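You operate a simulated robot arm through the tools that you are given. There is no shell and no other tool.

The job below is to be done with a simulated robot arm. You get a single attempt, and the scene is never put back.

JOB
Put some things from the marble top away. At the end: the yellow cloth from the marble top is in the cloths drawer; the blue cloth from the marble top is in the cloths drawer; whatever was shut is shut again. Leave all else as you found it, and nothing knocked over (what rides in a drawer may roll over).

It is judged by the outcome, as a careful person would: the job done as asked, and still so three seconds after it is handed in. It fails if anything else is knocked over, pushed out of place, dropped, spilled or broken. Flat cloth is picked up by pressing the open fingertips on it (5 to 10 N) and closing them slowly along it; thin cloth reads only 2 to 8 mm in the jaws.

ROBOT AND FRAMES
A 7-joint arm with a three-finger gripper, fixed in place. Base frame: the origin is on the floor under the middle of its stand, x ahead of it, y to its left, z up. Lengths are in mm, angles in degrees, forces in N, time in s.
It reaches about 1342 mm from its shoulder. Its first joint turns from -166.0 to 166.0 degrees. Payload 2.69 kg.
The tool frame sits at the grasp point between the pads (the TCP): z along the fingers, y along the line on which they close. The tips reach 30 mm beyond it. The gripper opens to 128 mm; its body begins 117 mm behind the TCP.
Orientation is told as [roll, pitch, yaw] about the base's x, y, z axes, in that order, counted from this pose: with the fingers straight down and closing along the base's y, the tool's x points along the base's -x, its y along +y and its z along -z.

CONTROLS
- The arm moves only by the tool step_arm. Its argument "deltas" is a list of rows, each an object of numbers (a shift or turn left out is 0, a gripper value left out holds the last): "ax", "ay", "az": the turn, a rotation vector about the tool's x, y, z in degrees; "dx", "dy", "dz": the shift along the tool's x, y, z in mm; "gripper": the finger opening in mm, from 0 to 128. In form: [{"ax": .., "ay": .., "az": .., "dx": .., "dy": .., "dz": .., "gripper": ..}, ...]. A call has 1 to 20 rows; each row is the pose to reach, as a shift and turn from the pose commanded when the call began, along the tool's axes at that moment. A row lasts 0.2 s, in which the tool goes at most 50 mm and 8.6 degrees; a call with a longer step from one row to the next is refused whole, and so is a gripper value outside its range. Where a pose cannot be reached the arm comes as near as it can. A force on the tool above 40 N (or 10 N above the force at the start of the call, whichever is more), or a blocked arm, ends the call early, and 0.2 s more pass. Each finger travels about 127 mm/s and halts on what it meets, pressing with about 40 N; the grip force reading is that of the motor and also rises with nothing between the fingers. The clock runs only during rows and for 0.2 s after the last one: add rows that repeat a pose to give the fingers time. The reply holds the time, the measured pose of the TCP, the force on the tool along the base axes, the opening and the grip force, in the units named above and with some noise, with the torque about the TCP (base axes, N m) and any sound that the robot's microphone picked up.
- Cameras (640 x 400 px; columns grow to the right, rows downward): "scene" is fixed at [401.5, 649.5, 1430.8]; the picture's right is [-0.65, -0.76, 0.00], its down [-0.50, 0.43, -0.75] and it looks along [0.57, -0.48, -0.66] (base axes); focal length 315 px, centre (320, 200). "wrist" rides on the gripper at [58, 54, -131] in the tool frame; the picture's right is [-0.68, 0.74, 0.00], its down [-0.62, -0.57, -0.55] and it looks along [-0.40, -0.37, 0.84] (tool axes); focal length 234 px, centre (320, 200). There is no depth. A picture from a camera that has moved, and an enlarged one, comes with that camera's place and axes in the base frame and with its lens.
- snapshot(camera): a new picture of that camera. It takes no simulated time.
- raise_lower(by): moves the trunk up (or, below 0, down) by that many mm; the arm rides with it, the base frame stays. It gives what a move gives, with no picture.
- enlarge(camera, box): a new picture of the part [left, top, right, bottom] of that camera's present view, enlarged. It takes no simulated time.
- hand_in(): hands the job in; it is judged then, once.

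Places have to be worked out from the pictures, the camera data and where the tool is seen. Open the gripper and draw the arm clear of the work before you hand the job in, unless the task says otherwise.

The tools are called after "Emit:" as name(argument=value, ...) on one line, values as JSON. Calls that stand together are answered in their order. step_arm: Moves the arm, as the interface text tells. Its arguments: {"type":"object","properties":{"deltas":{"type":"array","items":{"type":"object","properties":{"ax":{"type":"number"},"ay":{"type":"number"},"az":{"type":"number"},"dx":{"type":"number"},"dy":{"type":"number"},"dz":{"type":"number"},"gripper":{"type":"number"}}}}},"required":["deltas"]} The other tools are called the same way: raise_lower (by) moves the trunk up or down; snapshot (camera) takes a picture; enlarge (camera, box) takes an enlarged picture of a part of a camera's view; hand_in () hands the job in.

At the start:

```text
t: 0.0
ee_pos: [616.1, 152.4, 1202.0]
ee_rot: [0.0, 0.0, 0.0]
contact_force: [0.1, 0.9, -0.3]
torque: [0.0, -0.01, -0.03]
width: 128.1
gripper_force: 0.0
trunk travel left (down, up): [-225.0, 125.0]
```

scene: 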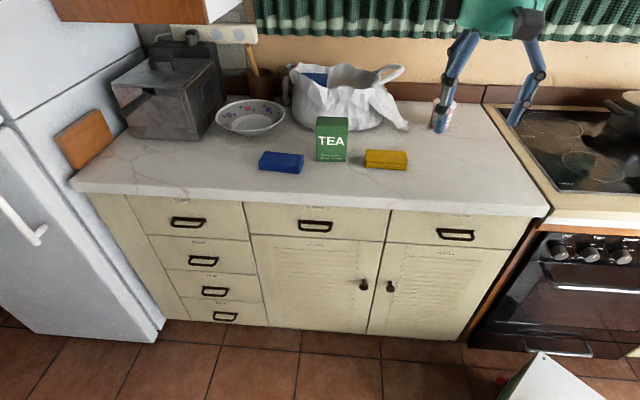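
wrist: 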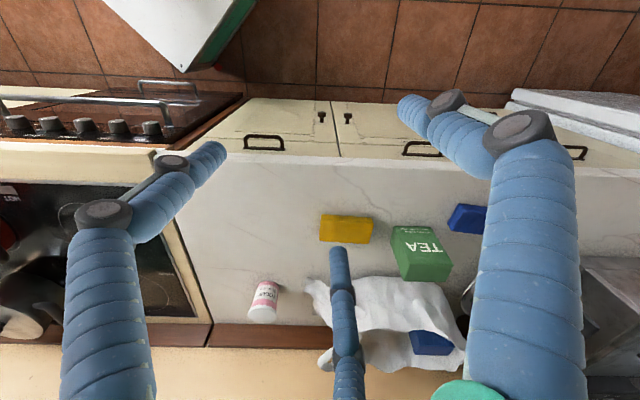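

I start by looking closely at the labels on the drawers and the items on the top.

Emit:
enlarge(camera="scene", box=[130, 185, 290, 285])

Emit:
enlarge(camera="scene", box=[260, 190, 500, 340])

Emit:
enlarge(camera="scene", box=[220, 60, 460, 210])

Emit:
enlarge(camera="wrist", box=[240, 100, 500, 260])

```text
4.00 times, centred on (210, 235) of scene
camera zoom: at [401.5, 649.5, 1430.8], right [-0.65, -0.76, 0.0], down [-0.5, 0.43, -0.75], along [0.57, -0.48, -0.66], focal length 1259 px, centre (760, 60)
```

zoom: 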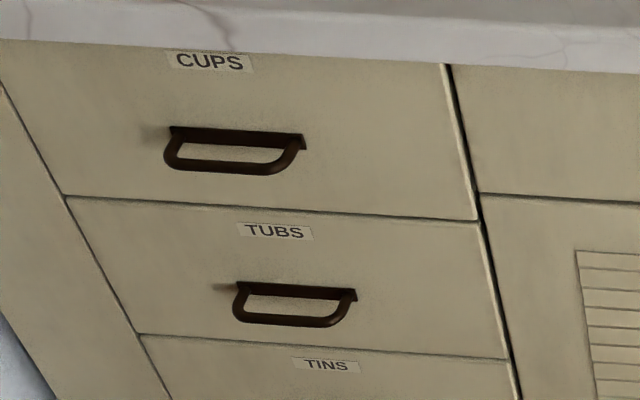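

```text
2.67 times, centred on (380, 265) of scene
camera zoom: at [401.5, 649.5, 1430.8], right [-0.65, -0.76, 0.0], down [-0.5, 0.43, -0.75], along [0.57, -0.48, -0.66], focal length 840 px, centre (160, 27)
```

zoom: 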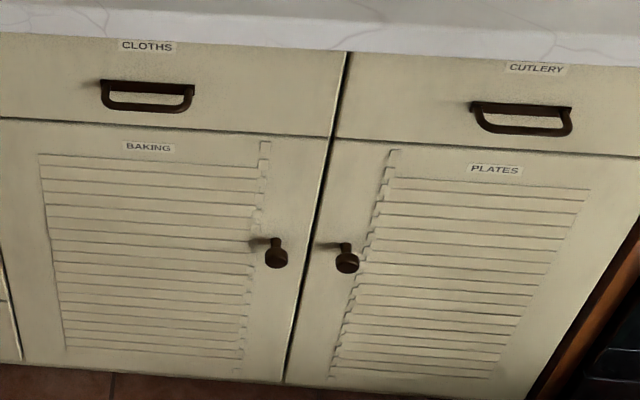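

```text
2.67 times, centred on (340, 135) of scene
camera zoom: at [401.5, 649.5, 1430.8], right [-0.65, -0.76, 0.0], down [-0.5, 0.43, -0.75], along [0.57, -0.48, -0.66], focal length 840 px, centre (267, 373)
```

zoom: 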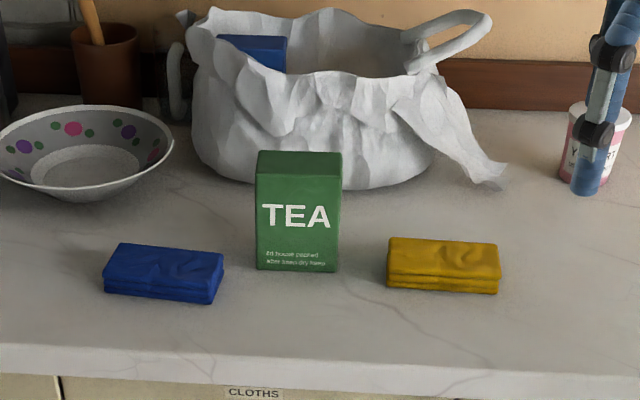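

```text
2.46 times, centred on (370, 180) of wrist
camera zoom: at [557.6, 205.9, 1332.7], right [0.68, 0.74, 0.0], down [0.62, -0.57, 0.55], along [0.4, -0.37, -0.84], focal length 576 px, centre (197, 249)
```

zoom: 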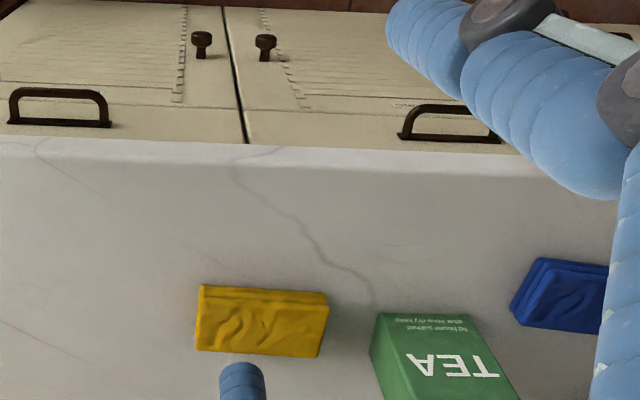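

The cloths drawer is the middle top drawer, and the two folded cloths sit on the marble either side of the tea box (a second blue item is inside the white bag and is not to be touched). I look at the gripper, the handle and the cloths more closely before moving.

Emit:
enlarge(camera="scene", box=[400, 0, 560, 140])

Emit:
enlarge(camera="scene", box=[270, 195, 370, 255])

Emit:
enlarge(camera="scene", box=[240, 140, 340, 200])

Emit:
enlarge(camera="scene", box=[340, 130, 440, 190])

Emit:
enlarge(camera="scene", box=[460, 180, 640, 400])

```text
2.86 times, centred on (480, 70) of scene
camera zoom: at [401.5, 649.5, 1430.8], right [-0.65, -0.76, 0.0], down [-0.5, 0.43, -0.75], along [0.57, -0.48, -0.66], focal length 900 px, centre (-137, 571)
```

zoom: 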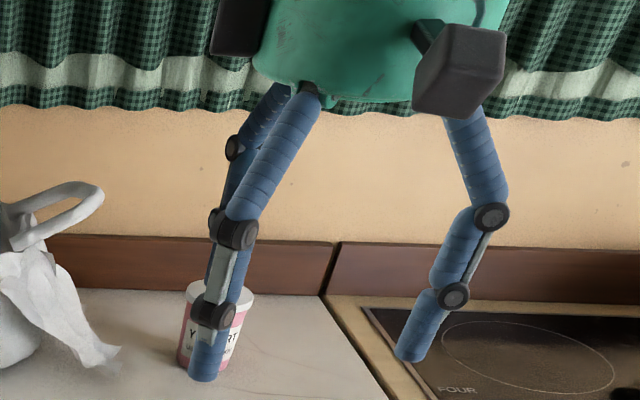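

```text
6.40 times, centred on (320, 225) of scene
camera zoom: at [401.5, 649.5, 1430.8], right [-0.65, -0.76, 0.0], down [-0.5, 0.43, -0.75], along [0.57, -0.48, -0.66], focal length 2015 px, centre (320, 40)
```

zoom: 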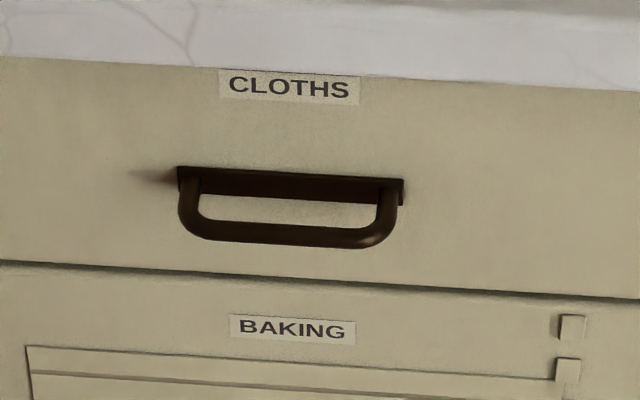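

```text
6.40 times, centred on (290, 170) of scene
camera zoom: at [401.5, 649.5, 1430.8], right [-0.65, -0.76, 0.0], down [-0.5, 0.43, -0.75], along [0.57, -0.48, -0.66], focal length 2015 px, centre (512, 392)
```

zoom: 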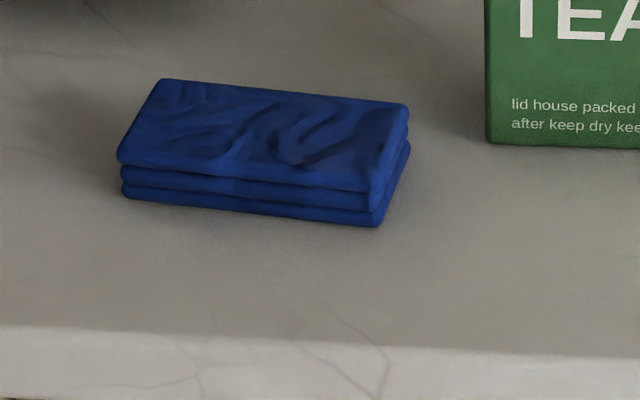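

```text
6.40 times, centred on (390, 160) of scene
camera zoom: at [401.5, 649.5, 1430.8], right [-0.65, -0.76, 0.0], down [-0.5, 0.43, -0.75], along [0.57, -0.48, -0.66], focal length 2015 px, centre (-128, 456)
```

zoom: 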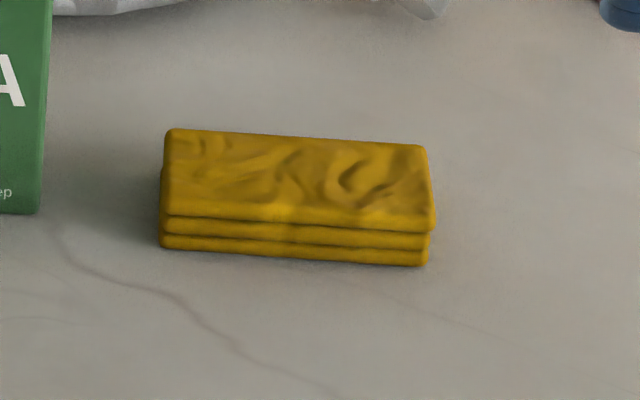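

```text
1.82 times, centred on (550, 290) of scene
camera zoom: at [401.5, 649.5, 1430.8], right [-0.65, -0.76, 0.0], down [-0.5, 0.43, -0.75], along [0.57, -0.48, -0.66], focal length 572 px, centre (-98, 36)
```

zoom: 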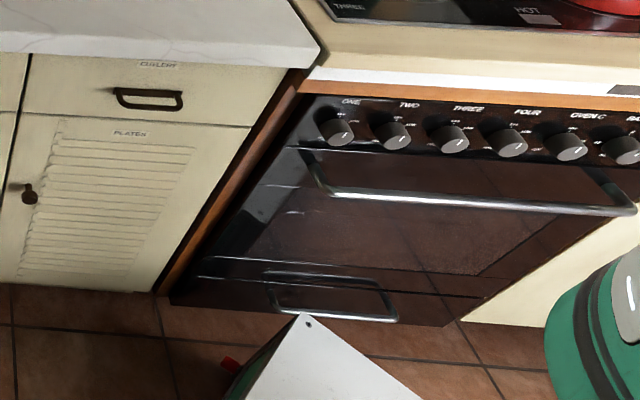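

The gripper's three fingers (thumb on +y, a pair on −y) need understanding before gripping; I close it partly in free air and look at how the fingers come together.

Emit:
step_arm(deltas=[{"gripper": 40}, {"gripper": 40}, {"gripper": 40}, {"gripper": 40}, {"gripper": 40}])

Emit:
snapshot(camera="wrist")

Emit:
enlarge(camera="scene", box=[400, 0, 560, 140])

```text
t: 1.2
ee_pos: [616.8, 151.7, 1202.4]
ee_rot: [0.0, 0.0, -0.1]
contact_force: [0.4, -0.1, -0.3]
torque: [0.02, -0.01, -0.02]
width: 40.0
gripper_force: 0.1
trunk travel left (down, up): [-225.0, 125.0]
```

```text
taken
camera wrist: at [557.6, 205.9, 1332.7], right [0.68, 0.74, 0.0], down [0.62, -0.57, 0.55], along [0.4, -0.37, -0.84], focal length 234 px, centre (320, 200)
```

wrist: 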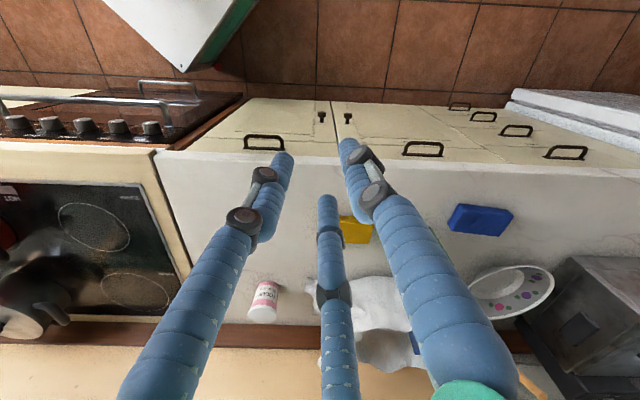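

```text
2.86 times, centred on (480, 70) of scene
camera zoom: at [401.5, 649.5, 1430.8], right [-0.65, -0.76, 0.0], down [-0.5, 0.43, -0.75], along [0.57, -0.48, -0.66], focal length 900 px, centre (-137, 571)
```

zoom: 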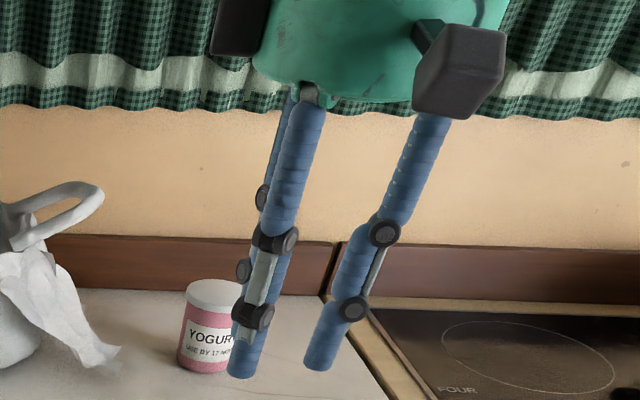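

The gripper is a radial three-jaw type (thumb on +y, pair at ±120°). I enlarge the counter edge's ends to get the exact direction of the cabinet front and the drawer's extent.

Emit:
enlarge(camera="scene", box=[50, 150, 130, 210])

Emit:
enlarge(camera="scene", box=[490, 180, 570, 240])

Emit:
enlarge(camera="wrist", box=[360, 100, 520, 200])

Emit:
enlarge(camera="wrist", box=[430, 180, 590, 280])

```text
6.67 times, centred on (90, 180) of scene
camera zoom: at [401.5, 649.5, 1430.8], right [-0.65, -0.76, 0.0], down [-0.5, 0.43, -0.75], along [0.57, -0.48, -0.66], focal length 2099 px, centre (1853, 333)
```

zoom: 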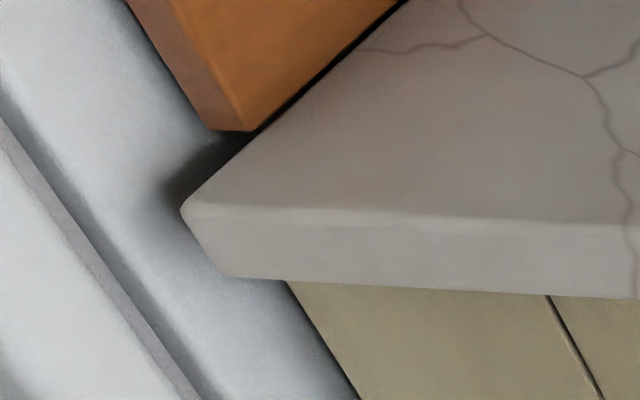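

```text
6.67 times, centred on (530, 210) of scene
camera zoom: at [401.5, 649.5, 1430.8], right [-0.65, -0.76, 0.0], down [-0.5, 0.43, -0.75], along [0.57, -0.48, -0.66], focal length 2099 px, centre (-1080, 133)
```

zoom: 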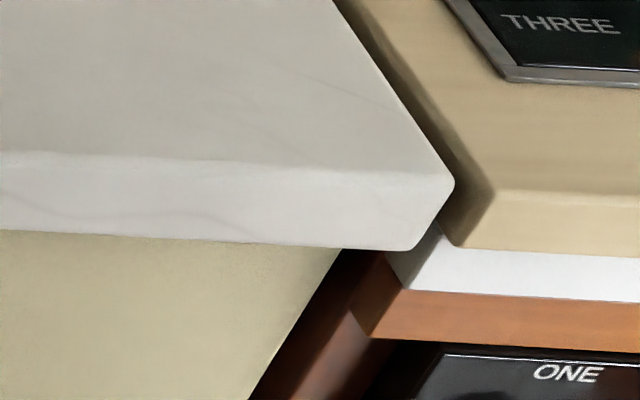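

```text
4.00 times, centred on (440, 150) of wrist
camera zoom: at [557.6, 205.9, 1332.7], right [0.68, 0.74, 0.0], down [0.62, -0.57, 0.55], along [0.4, -0.37, -0.84], focal length 937 px, centre (-160, 400)
```

zoom: 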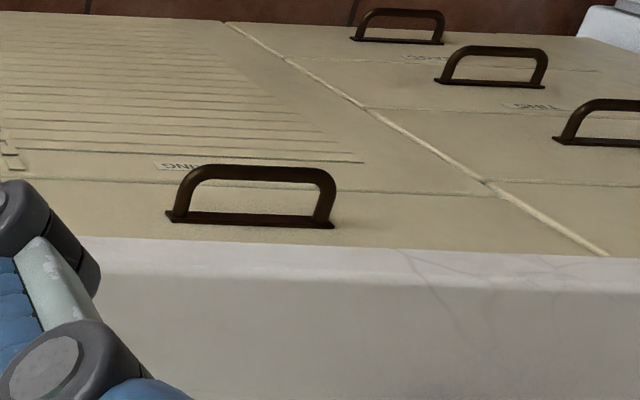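

```text
4.00 times, centred on (510, 230) of wrist
camera zoom: at [557.6, 205.9, 1332.7], right [0.68, 0.74, 0.0], down [0.62, -0.57, 0.55], along [0.4, -0.37, -0.84], focal length 937 px, centre (-440, 80)
```

zoom: 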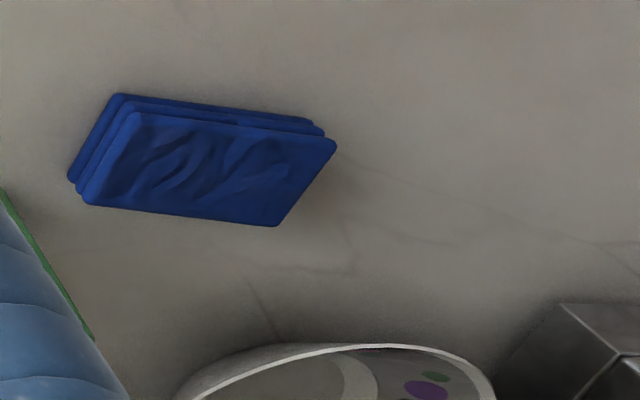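

The cabinet front runs at 45° in the base frame (outward normal ≈ (−0.71, 0.71)); the cloths handle bar triangulates to about (885, 264, 762), sticking out ~28 mm. I bring the hand to a standoff ~120 mm in front of the bar with fingers horizontal and closing vertically.

Emit:
step_arm(deltas=[{"dx": -11.5, "dy": 12.28, "dz": 27.31, "ax": 5.306, "ay": -2.2, "az": -2.2, "gripper": 64}, {"dx": -23, "dy": 24.56, "dz": 54.62, "ax": 10.61, "ay": -4.4, "az": -4.4}, {"dx": -34.5, "dy": 36.84, "dz": 81.93, "ax": 15.92, "ay": -6.6, "az": -6.6}, {"dx": -46, "dy": 49.12, "dz": 109.24, "ax": 21.22, "ay": -8.8, "az": -8.8}, {"dx": -57.5, "dy": 61.4, "dz": 136.55, "ax": 26.53, "ay": -11, "az": -11}, {"dx": -69, "dy": 73.68, "dz": 163.86, "ax": 31.84, "ay": -13.2, "az": -13.2}, {"dx": -80.5, "dy": 85.96, "dz": 191.17, "ax": 37.14, "ay": -15.4, "az": -15.4}, {"dx": -92, "dy": 98.24, "dz": 218.48, "ax": 42.45, "ay": -17.6, "az": -17.6}])

Emit:
snapshot(camera="scene")

```text
t: 3.0
ee_pos: [708.2, 250.6, 984.6]
ee_rot: [-45.2, -9.5, 22.5]
contact_force: [0.0, 0.1, 0.8]
torque: [0.03, 0.04, -0.03]
width: 64.0
gripper_force: 0.0
trunk travel left (down, up): [-225.0, 125.0]
```

```text
taken
```

scene: 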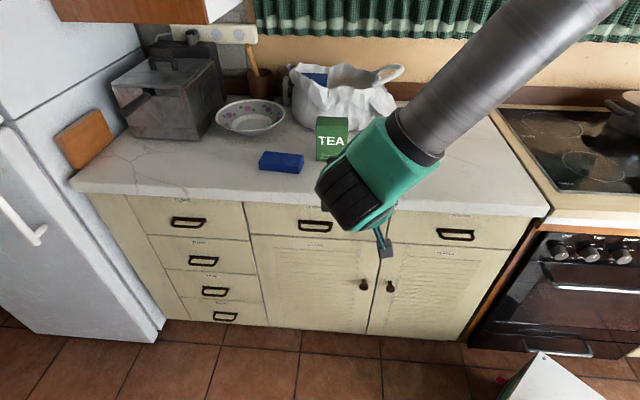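

The half-way pose is exactly as commanded and clear of everything. I continue with the second half of the turn and shift to the standoff in front of the handle.

Emit:
step_arm(deltas=[{"dx": -10.64, "dy": 25.73, "dz": 15.92, "ax": 5.306, "ay": -2.2, "az": -2.2}, {"dx": -21.28, "dy": 51.46, "dz": 31.84, "ax": 10.61, "ay": -4.4, "az": -4.4}, {"dx": -31.93, "dy": 77.19, "dz": 47.76, "ax": 15.92, "ay": -6.6, "az": -6.6}, {"dx": -42.57, "dy": 102.92, "dz": 63.68, "ax": 21.22, "ay": -8.8, "az": -8.8}, {"dx": -53.21, "dy": 128.65, "dz": 79.6, "ax": 26.53, "ay": -11, "az": -11}, {"dx": -63.85, "dy": 154.38, "dz": 95.52, "ax": 31.84, "ay": -13.2, "az": -13.2}, {"dx": -74.5, "dy": 180.12, "dz": 111.44, "ax": 37.14, "ay": -15.4, "az": -15.4}, {"dx": -85.14, "dy": 205.85, "dz": 127.36, "ax": 42.45, "ay": -17.6, "az": -17.6}])

Emit:
snapshot(camera="scene")

Emit:
snapshot(camera="wrist")

```text
t: 4.8
ee_pos: [801.3, 349.7, 767.0]
ee_rot: [-90.2, -0.2, 45.0]
contact_force: [-0.1, -0.7, 0.3]
torque: [0.09, 0.09, -0.08]
width: 64.0
gripper_force: 0.0
trunk travel left (down, up): [-225.0, 125.0]
```

```text
taken
```

scene: 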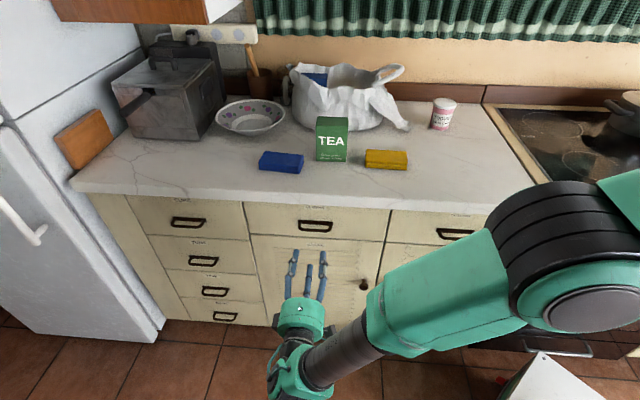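

```text
taken
camera wrist: at [665.6, 400.3, 713.9], right [0.48, 0.48, -0.74], down [0.04, 0.82, 0.57], along [0.88, -0.3, 0.37], focal length 234 px, centre (320, 200)
```

wrist: 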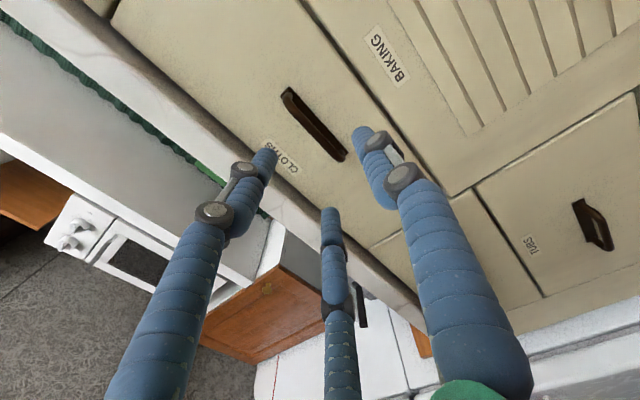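

The pose is right (fingers horizontal, pointing at the drawer face). I enlarge both views to check the bar's position relative to the fingers.

Emit:
enlarge(camera="wrist", box=[240, 60, 400, 220])

Emit:
enlarge(camera="scene", box=[250, 200, 370, 320])

```text
2.50 times, centred on (320, 140) of wrist
camera zoom: at [665.6, 400.3, 713.9], right [0.48, 0.48, -0.74], down [0.04, 0.82, 0.57], along [0.88, -0.3, 0.37], focal length 585 px, centre (320, 350)
```

zoom: 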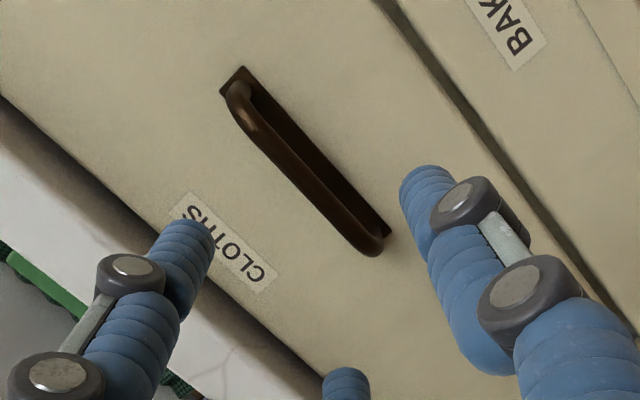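

```text
3.33 times, centred on (310, 260) of scene
camera zoom: at [401.5, 649.5, 1430.8], right [-0.65, -0.76, 0.0], down [-0.5, 0.43, -0.75], along [0.57, -0.48, -0.66], focal length 1049 px, centre (353, 0)
```

zoom: 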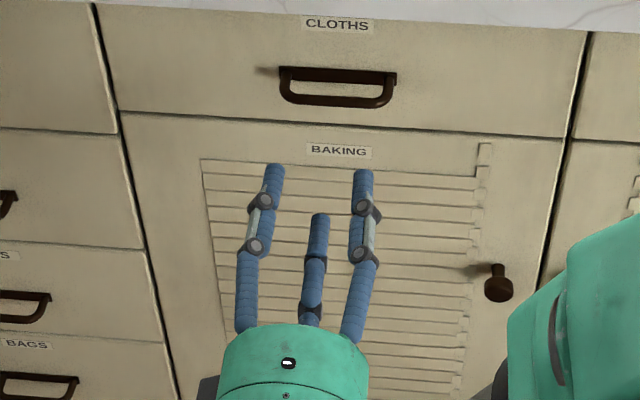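

Triangulating again, the bar sits at z≈769, u≈808 (cabinet axis) and 120 mm ahead of the TCP. I raise the tool 8 mm so the bar lies between pair and thumb, centre it, and advance 80 mm.

Emit:
step_arm(deltas=[{"dx": 5, "dy": -8, "dz": 10}, {"dx": 5, "dy": -8, "dz": 30}, {"dx": 5, "dy": -8, "dz": 50}, {"dx": 5, "dy": -8, "dz": 70}, {"dx": 5, "dy": -8, "dz": 80}])

Emit:
enlarge(camera="wrist", box=[240, 60, 400, 220])

Emit:
enlarge(camera="scene", box=[260, 190, 360, 270])

```text
t: 6.0
ee_pos: [853.5, 288.6, 775.1]
ee_rot: [-90.1, 0.0, 45.1]
contact_force: [0.6, 0.1, -0.3]
torque: [-0.03, -0.01, 0.01]
width: 63.7
gripper_force: 0.1
trunk travel left (down, up): [-225.0, 125.0]
```

```text
2.50 times, centred on (320, 140) of wrist
camera zoom: at [719.3, 338.5, 721.7], right [0.48, 0.48, -0.74], down [0.05, 0.82, 0.57], along [0.88, -0.3, 0.37], focal length 585 px, centre (320, 350)
```

zoom: 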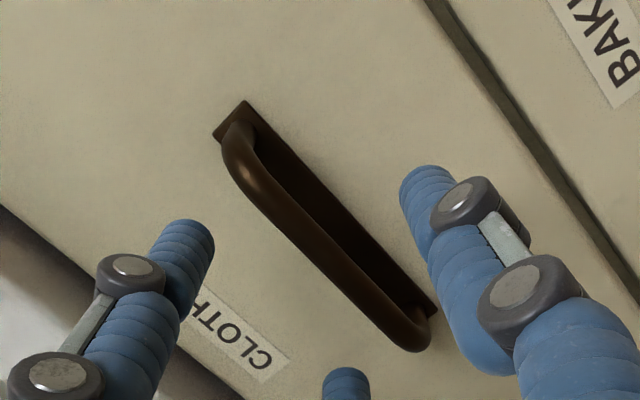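

```text
5.00 times, centred on (310, 230) of scene
camera zoom: at [401.5, 649.5, 1430.8], right [-0.65, -0.76, 0.0], down [-0.5, 0.43, -0.75], along [0.57, -0.48, -0.66], focal length 1574 px, centre (370, 50)
```

zoom: 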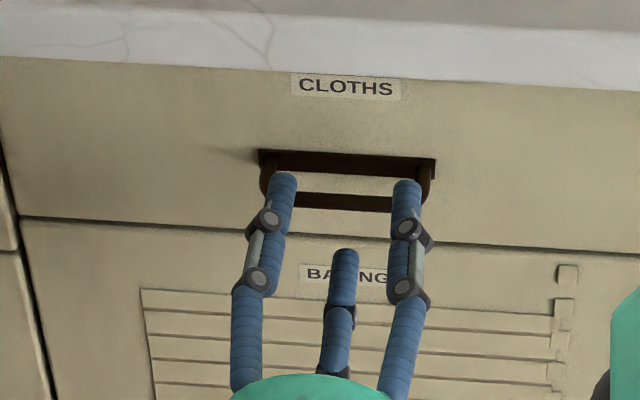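

The bar lies between the upper pair and the lower thumb, centred (bar at z≈770, TCP 775). I advance another 31 mm so the tips pass ~20 mm behind the bar, then close slowly.

Emit:
step_arm(deltas=[{"dz": 10}, {"dz": 20}, {"dz": 28}, {"dz": 31}, {"dz": 31}])

Emit:
enlarge(camera="wrist", box=[240, 60, 400, 220])

Emit:
enlarge(camera="scene", box=[260, 190, 360, 270])

```text
t: 7.2
ee_pos: [874.5, 266.4, 773.8]
ee_rot: [-90.0, -0.1, 45.1]
contact_force: [-0.6, 0.1, -0.1]
torque: [-0.02, 0.02, -0.02]
width: 64.1
gripper_force: 0.0
trunk travel left (down, up): [-225.0, 125.0]
```

```text
2.50 times, centred on (320, 140) of wrist
camera zoom: at [740.2, 317.6, 719.6], right [0.48, 0.48, -0.74], down [0.05, 0.82, 0.57], along [0.88, -0.3, 0.37], focal length 585 px, centre (320, 350)
```

zoom: 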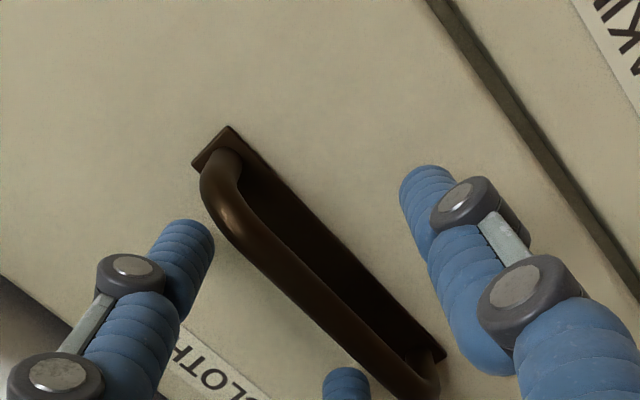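

```text
5.00 times, centred on (310, 230) of scene
camera zoom: at [401.5, 649.5, 1430.8], right [-0.65, -0.76, 0.0], down [-0.5, 0.43, -0.75], along [0.57, -0.48, -0.66], focal length 1574 px, centre (370, 50)
```

zoom: 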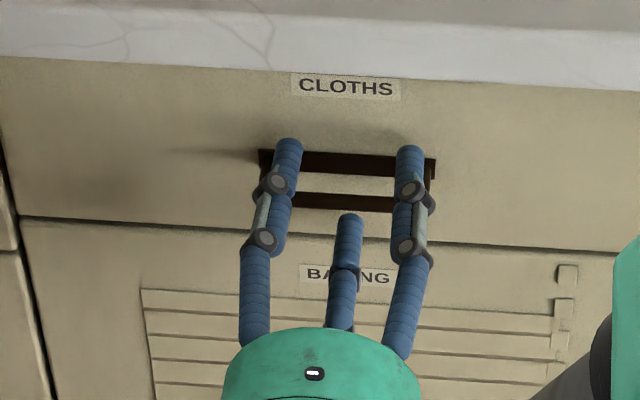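

The fingers straddle the bar with no contact so far. I close slowly on it.

Emit:
step_arm(deltas=[{"gripper": 56}, {"gripper": 48}, {"gripper": 40}, {"gripper": 32}, {"gripper": 26}, {"gripper": 20}, {"gripper": 14}, {"gripper": 8}, {"gripper": 4}, {"gripper": 4}])

Emit:
enlarge(camera="wrist", box=[240, 60, 400, 220])

Emit:
enlarge(camera="scene", box=[260, 190, 360, 270])

```text
t: 9.4
ee_pos: [874.3, 267.2, 775.8]
ee_rot: [-90.1, -0.2, 45.1]
contact_force: [-0.5, -2.6, 18.9]
torque: [-0.18, -0.03, -0.28]
width: 16.4
gripper_force: 42.2
trunk travel left (down, up): [-225.0, 125.0]
```

```text
2.50 times, centred on (320, 140) of wrist
camera zoom: at [740.4, 318.0, 721.3], right [0.48, 0.48, -0.74], down [0.05, 0.82, 0.57], along [0.88, -0.3, 0.37], focal length 585 px, centre (320, 350)
```

zoom: 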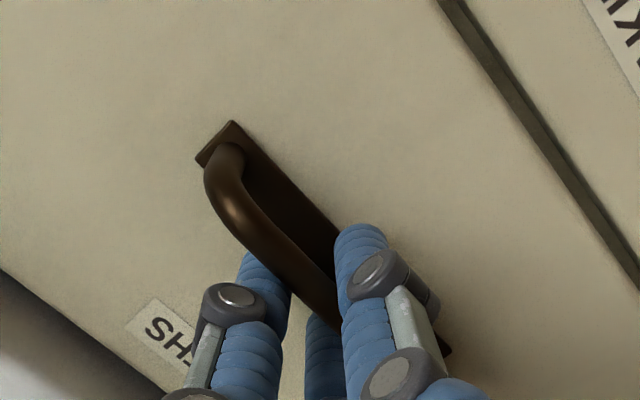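

```text
5.00 times, centred on (310, 230) of scene
camera zoom: at [401.5, 649.5, 1430.8], right [-0.65, -0.76, 0.0], down [-0.5, 0.43, -0.75], along [0.57, -0.48, -0.66], focal length 1574 px, centre (370, 50)
```

zoom: 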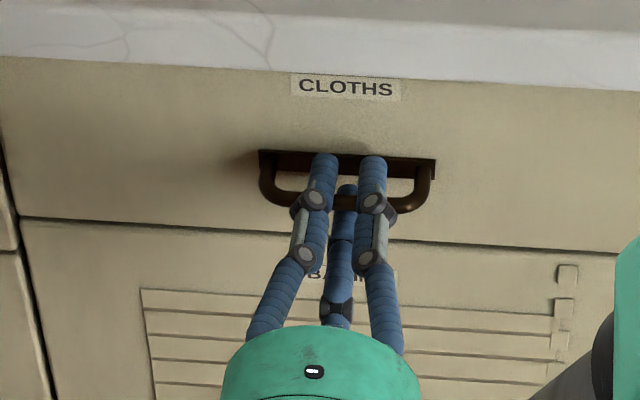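

The bar is gripped (width 16 mm, 42 N), with the pair pressing down slightly. I ease up 2 mm and pull straight outward 100 mm.

Emit:
step_arm(deltas=[{"dy": -2}, {"dy": -3, "dz": -5}, {"dy": -3, "dz": -13}, {"dy": -3, "dz": -23}, {"dy": -3, "dz": -35}, {"dy": -3, "dz": -50}, {"dy": -3, "dz": -65}, {"dy": -3, "dz": -80}, {"dy": -3, "dz": -92}, {"dy": -3, "dz": -100}])

Emit:
snapshot(camera="scene")

```text
t: 11.6
ee_pos: [803.4, 337.4, 775.9]
ee_rot: [-90.0, 0.0, 45.1]
contact_force: [2.9, 5.5, 0.8]
torque: [0.05, 0.0, -0.02]
width: 16.0
gripper_force: 41.6
trunk travel left (down, up): [-225.0, 125.0]
```

```text
taken
```

scene: 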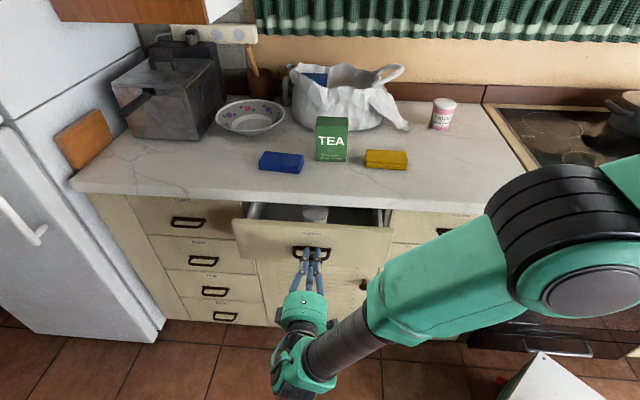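

The drawer follows well with little force; there is something round and white inside. I keep pulling, smoothly, another 140 mm.

Emit:
step_arm(deltas=[{"dz": -6}, {"dz": -16}, {"dz": -28}, {"dz": -42}, {"dz": -56}, {"dz": -70}, {"dz": -84}, {"dz": -98}, {"dz": -112}, {"dz": -124}, {"dz": -134}, {"dz": -140}, {"dz": -140}])

Emit:
snapshot(camera="scene")

```text
t: 14.4
ee_pos: [704.3, 437.1, 775.0]
ee_rot: [-90.0, -0.1, 45.1]
contact_force: [-9.5, -8.3, -0.4]
torque: [-0.01, -0.02, -0.2]
width: 16.1
gripper_force: 41.7
trunk travel left (down, up): [-225.0, 125.0]
```

```text
taken
```

scene: 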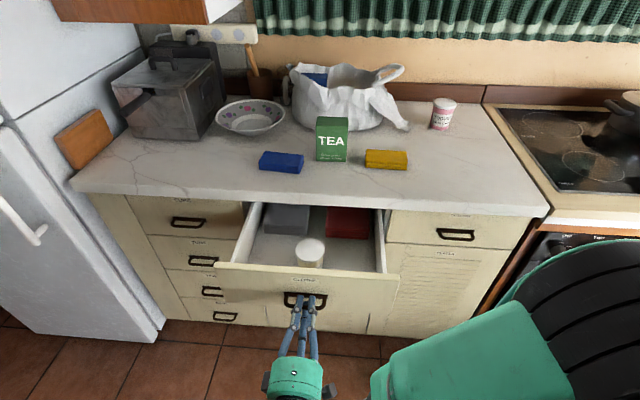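

The drawer is open ~240 mm and shows a grey cloth, a red cloth and a white pot in the middle. I look at the free room inside.

Emit:
enlarge(camera="scene", box=[210, 180, 410, 320])

Emit:
snapshot(camera="wrist")

```text
2.86 times, centred on (310, 250) of scene
camera zoom: at [401.5, 649.5, 1430.8], right [-0.65, -0.76, 0.0], down [-0.5, 0.43, -0.75], along [0.57, -0.48, -0.66], focal length 900 px, centre (349, 57)
```

zoom: 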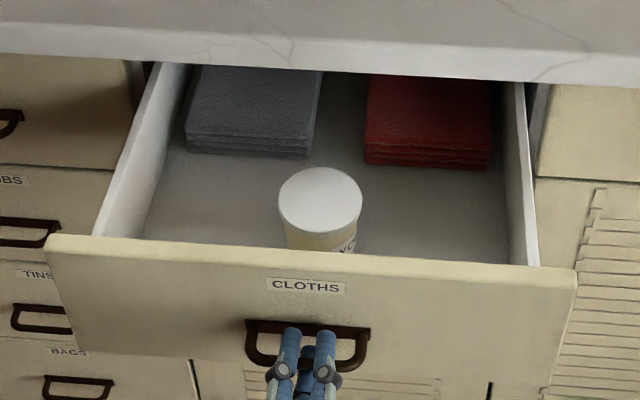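

```text
taken
camera wrist: at [570.4, 487.6, 721.6], right [0.48, 0.48, -0.74], down [0.05, 0.82, 0.57], along [0.88, -0.3, 0.37], focal length 234 px, centre (320, 200)
```

wrist: 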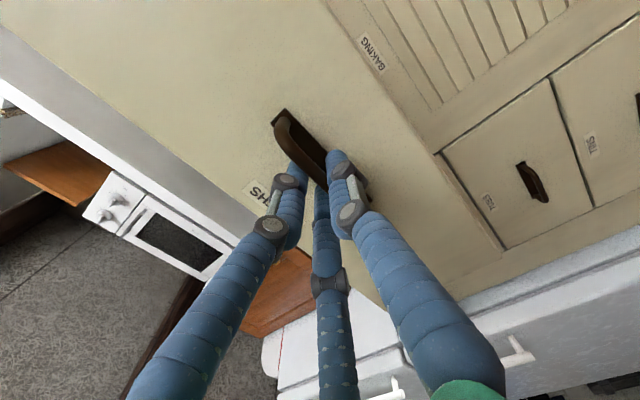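

There is a grey pile, a red pile and a jar standing front-middle; free floor lies to the left and right of the jar. I ease the drawer a bit further out for more room, watching the force for the end stop.

Emit:
step_arm(deltas=[{"dz": -5}, {"dz": -12}, {"dz": -20}, {"dz": -28}, {"dz": -36}, {"dz": -44}, {"dz": -50}, {"dz": -55}, {"dz": -55}])

Emit:
enlarge(camera="scene", box=[210, 180, 410, 320])

```text
t: 16.4
ee_pos: [666.0, 475.7, 775.8]
ee_rot: [-89.9, 0.2, 45.0]
contact_force: [-7.4, -6.0, -28.7]
torque: [0.19, 0.12, 0.14]
width: 16.0
gripper_force: 41.8
trunk travel left (down, up): [-225.0, 125.0]
```

```text
2.86 times, centred on (310, 250) of scene
camera zoom: at [401.5, 649.5, 1430.8], right [-0.65, -0.76, 0.0], down [-0.5, 0.43, -0.75], along [0.57, -0.48, -0.66], focal length 900 px, centre (349, 57)
```

zoom: 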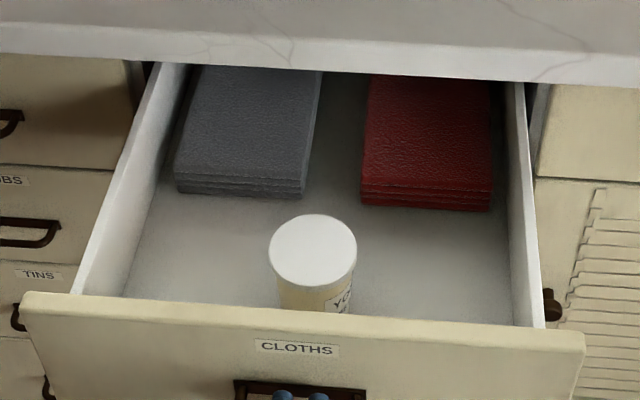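

The drawer is now ~295 mm open and has gone far enough. I relax the vertical strain, open the fingers and back straight off the handle.

Emit:
step_arm(deltas=[{"dy": 2}, {"dy": 3, "gripper": 24}, {"dy": 3, "gripper": 40}, {"dy": 3, "gripper": 56}, {"dy": 3, "gripper": 64}, {"dy": 3, "gripper": 64}])

Emit:
snapshot(camera="scene")

```text
t: 17.8
ee_pos: [666.6, 475.4, 774.6]
ee_rot: [-90.0, 0.1, 45.1]
contact_force: [0.2, -0.5, -0.6]
torque: [-0.01, 0.02, -0.01]
width: 64.0
gripper_force: 0.0
trunk travel left (down, up): [-225.0, 125.0]
```

```text
taken
```

scene: 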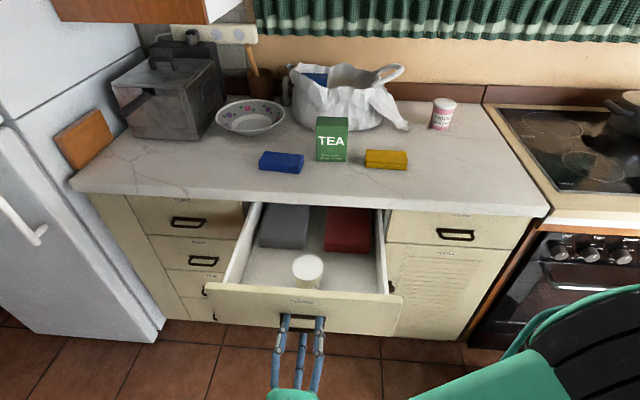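

The handle is released cleanly. I back off 110 mm, then rise 325 mm while tipping the fingers down again.

Emit:
step_arm(deltas=[{"dz": -27.5}, {"dz": -55}, {"dz": -82.5}, {"dz": -110}, {"dz": -110, "dy": -27, "ax": -7.5}, {"dz": -110, "dy": -54, "ax": -15}, {"dz": -110, "dy": -81, "ax": -22.5}, {"dz": -110, "dy": -108, "ax": -30}, {"dz": -110, "dy": -135, "ax": -37.5}, {"dz": -110, "dy": -162, "ax": -45}, {"dz": -110, "dy": -189, "ax": -52.5}, {"dz": -110, "dy": -216, "ax": -60}, {"dz": -110, "dy": -243, "ax": -67.5}, {"dz": -110, "dy": -270, "ax": -75}, {"dz": -110, "dy": -297, "ax": -82.5}, {"dz": -110, "dy": -325, "ax": -90}])

Emit:
snapshot(camera="scene")

Emit:
snapshot(camera="wrist")

```text
t: 21.2
ee_pos: [590.1, 555.4, 1099.2]
ee_rot: [0.1, 0.0, 45.0]
contact_force: [0.4, 0.4, -0.1]
torque: [0.02, 0.01, -0.02]
width: 64.1
gripper_force: 0.1
trunk travel left (down, up): [-225.0, 125.0]
```

```text
taken
```

scene: 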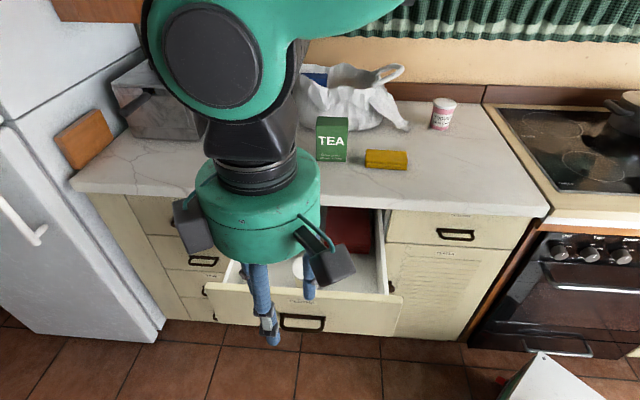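

```text
taken
camera wrist: at [510.3, 551.1, 1230.0], right [-0.04, 1.0, 0.0], down [0.84, 0.04, 0.55], along [0.55, 0.03, -0.84], focal length 234 px, centre (320, 200)
```

wrist: 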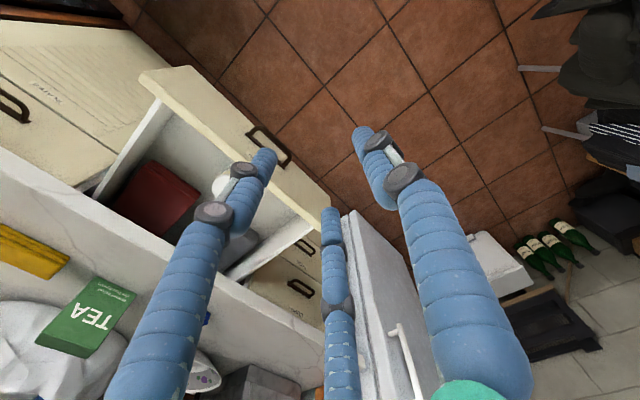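

I now travel at height over the counter to hover above the yellow cloth, opening the fingers on the way (tips stay above the tea box).

Emit:
step_arm(deltas=[{"dx": 12.2, "dy": -36.94, "dz": 0, "gripper": 120}, {"dx": 24.4, "dy": -73.88, "dz": 0}, {"dx": 36.6, "dy": -110.8, "dz": 0}, {"dx": 48.8, "dy": -147.8, "dz": 0}, {"dx": 61, "dy": -184.7, "dz": 0}, {"dx": 73.2, "dy": -221.6, "dz": 0}, {"dx": 85.4, "dy": -258.6, "dz": 0}, {"dx": 97.6, "dy": -295.5, "dz": 0}, {"dx": 109.8, "dy": -332.5, "dz": 0}, {"dx": 122, "dy": -369.4, "dz": 0}, {"dx": 134.2, "dy": -406.3, "dz": 0}, {"dx": 146.4, "dy": -443.3, "dz": 0}, {"dx": 158.6, "dy": -480.2, "dz": 0}, {"dx": 170.8, "dy": -517.2, "dz": 10}, {"dx": 183, "dy": -554.1, "dz": 20}, {"dx": 195.2, "dy": -591, "dz": 30}])

Emit:
snapshot(camera="scene")

Emit:
snapshot(camera="wrist")

```text
t: 24.6
ee_pos: [866.6, -1.2, 1066.0]
ee_rot: [-0.1, 0.0, 45.1]
contact_force: [-0.4, -0.4, 0.7]
torque: [0.02, -0.02, -0.02]
width: 120.1
gripper_force: 0.0
trunk travel left (down, up): [-225.0, 125.0]
```

```text
taken
```

scene: 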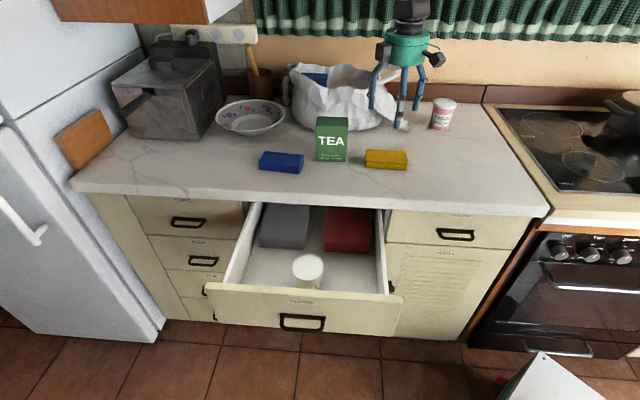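

```text
taken
camera wrist: at [787.3, -5.1, 1196.9], right [-0.04, 1.0, 0.0], down [0.84, 0.04, 0.55], along [0.55, 0.02, -0.84], focal length 234 px, centre (320, 200)
```

wrist: 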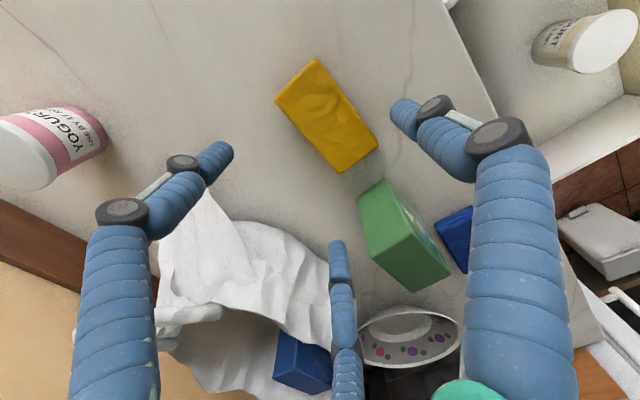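

Good view of the yellow cloth from above. I enlarge to measure its corners.

Emit:
enlarge(camera="wrist", box=[255, 40, 415, 200])

Emit:
enlarge(camera="scene", box=[340, 60, 480, 190])

```text
2.50 times, centred on (335, 120) of wrist
camera zoom: at [787.3, -5.1, 1196.9], right [-0.04, 1.0, 0.0], down [0.84, 0.04, 0.55], along [0.55, 0.02, -0.84], focal length 585 px, centre (282, 400)
```

zoom: 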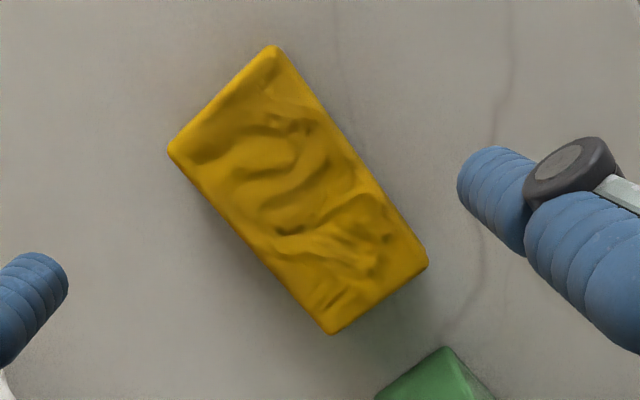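

```text
3.08 times, centred on (410, 125) of scene
camera zoom: at [401.5, 649.5, 1430.8], right [-0.65, -0.76, 0.0], down [-0.5, 0.43, -0.75], along [0.57, -0.48, -0.66], focal length 969 px, centre (43, 431)
```

zoom: 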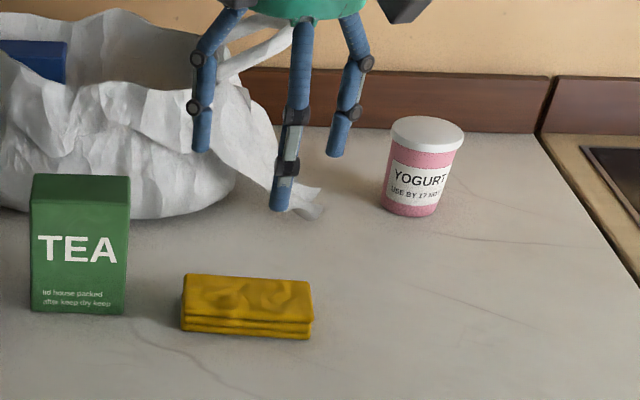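

The yellow cloth is 117×60 mm, centred at about (860, 8) with its long side at ~42.5°, top at z≈921 and counter ≈ 900. I align the tool to it, open fully and descend to z≈955 (tips just above the cloth's top).

Emit:
step_arm(deltas=[{"dx": -1.5, "dy": -5.2, "dz": 10, "az": 2.5, "gripper": 128}, {"dx": -1.5, "dy": -5.2, "dz": 30, "az": 2.5}, {"dx": -1.5, "dy": -5.2, "dz": 50, "az": 2.5}, {"dx": -1.5, "dy": -5.2, "dz": 70, "az": 2.5}, {"dx": -1.5, "dy": -5.2, "dz": 90, "az": 2.5}, {"dx": -1.5, "dy": -5.2, "dz": 105, "az": 2.5}, {"dx": -1.5, "dy": -5.2, "dz": 111, "az": 2.5}])

Emit:
snapshot(camera="wrist")

Emit:
enlarge(camera="scene", box=[330, 90, 450, 190])

```text
t: 26.2
ee_pos: [872.3, -3.6, 956.2]
ee_rot: [0.1, 0.0, 42.6]
contact_force: [-0.9, 0.2, -0.2]
torque: [0.0, -0.02, -0.01]
width: 127.7
gripper_force: 0.1
trunk travel left (down, up): [-225.0, 125.0]
```

```text
taken
camera wrist: at [793.6, -5.3, 1087.6], right [0.0, 1.0, 0.0], down [0.84, 0.0, 0.55], along [0.55, 0.0, -0.84], focal length 234 px, centre (320, 200)
```

wrist: 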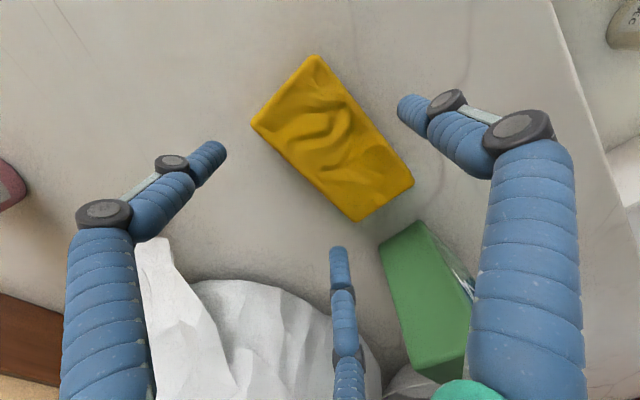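

```text
4.00 times, centred on (390, 140) of scene
camera zoom: at [401.5, 649.5, 1430.8], right [-0.65, -0.76, 0.0], down [-0.5, 0.43, -0.75], along [0.57, -0.48, -0.66], focal length 1259 px, centre (40, 440)
```

zoom: 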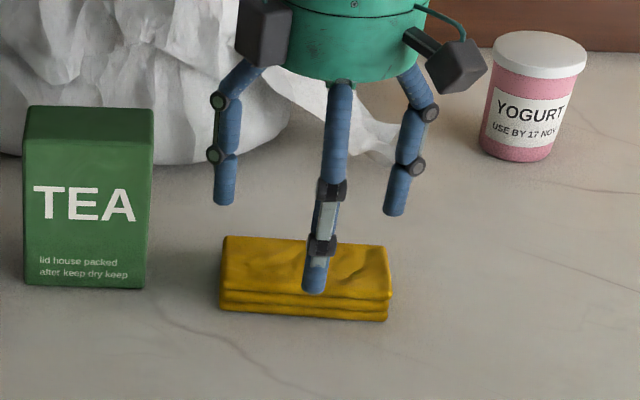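

The tips look ~12 mm shorter at full opening than when closed, so I pre-close to 112 mm here and check where the tips are before going down.

Emit:
step_arm(deltas=[{"gripper": 112}, {"gripper": 112}, {"dz": 10, "gripper": 112}])

Emit:
enlarge(camera="scene", box=[330, 90, 450, 190])

Emit:
snapshot(camera="wrist")

```text
t: 27.0
ee_pos: [872.1, -5.3, 947.3]
ee_rot: [-0.1, 0.0, 42.5]
contact_force: [0.1, 0.3, 0.0]
torque: [0.03, -0.03, -0.02]
width: 112.0
gripper_force: 0.1
trunk travel left (down, up): [-225.0, 125.0]
```

```text
4.00 times, centred on (390, 140) of scene
camera zoom: at [401.5, 649.5, 1430.8], right [-0.65, -0.76, 0.0], down [-0.5, 0.43, -0.75], along [0.57, -0.48, -0.66], focal length 1259 px, centre (40, 440)
```

zoom: 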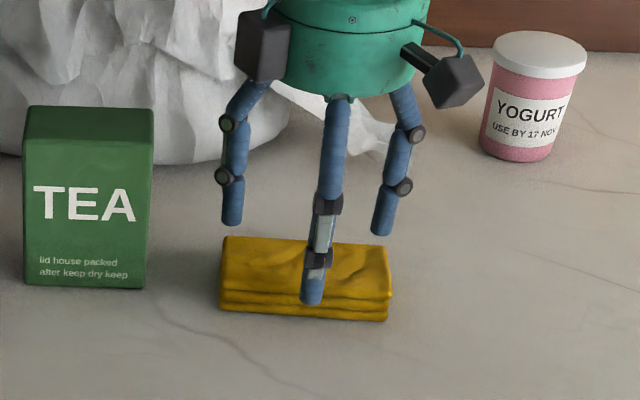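

```text
taken
camera wrist: at [793.6, -6.1, 1077.6], right [0.0, 1.0, 0.0], down [0.84, 0.0, 0.55], along [0.55, 0.0, -0.84], focal length 234 px, centre (320, 200)
```

wrist: 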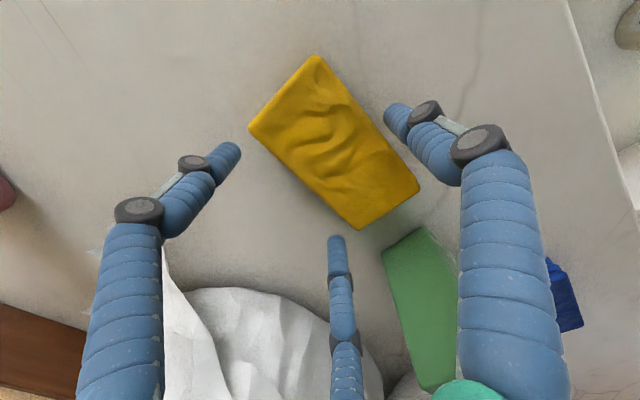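

Tips are now clear on both sides of the cloth. I descend 15 mm to put them a few mm above the marble.

Emit:
step_arm(deltas=[{"dz": 5}, {"dz": 10}, {"dz": 13}, {"dz": 15}, {"dz": 15}])

Emit:
enlarge(camera="scene", box=[330, 90, 450, 190])

Emit:
enlarge(camera="wrist", box=[200, 40, 460, 260])

```text
t: 28.2
ee_pos: [874.6, -6.1, 931.9]
ee_rot: [-0.1, 0.1, 42.7]
contact_force: [0.0, 0.5, -0.1]
torque: [0.0, -0.02, -0.01]
width: 112.0
gripper_force: 0.1
trunk travel left (down, up): [-225.0, 125.0]
```

```text
4.00 times, centred on (390, 140) of scene
camera zoom: at [401.5, 649.5, 1430.8], right [-0.65, -0.76, 0.0], down [-0.5, 0.43, -0.75], along [0.57, -0.48, -0.66], focal length 1259 px, centre (40, 440)
```

zoom: 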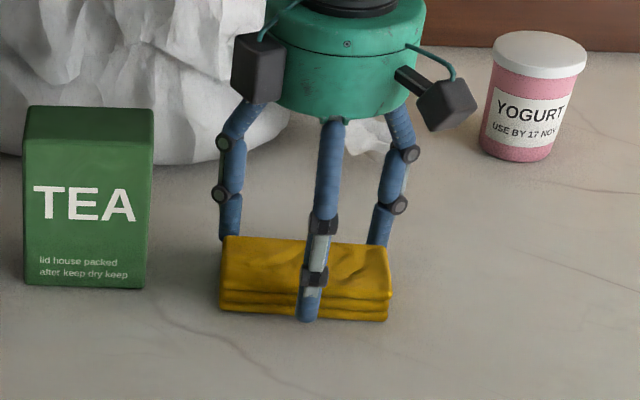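

```text
1.82 times, centred on (330, 150) of wrist
camera zoom: at [794.4, -5.9, 1062.3], right [0.0, 1.0, 0.0], down [0.84, 0.0, 0.55], along [0.55, 0.0, -0.84], focal length 426 px, centre (302, 291)
```

zoom: 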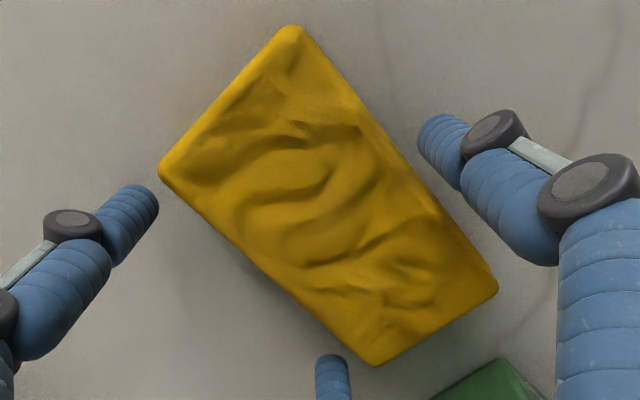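

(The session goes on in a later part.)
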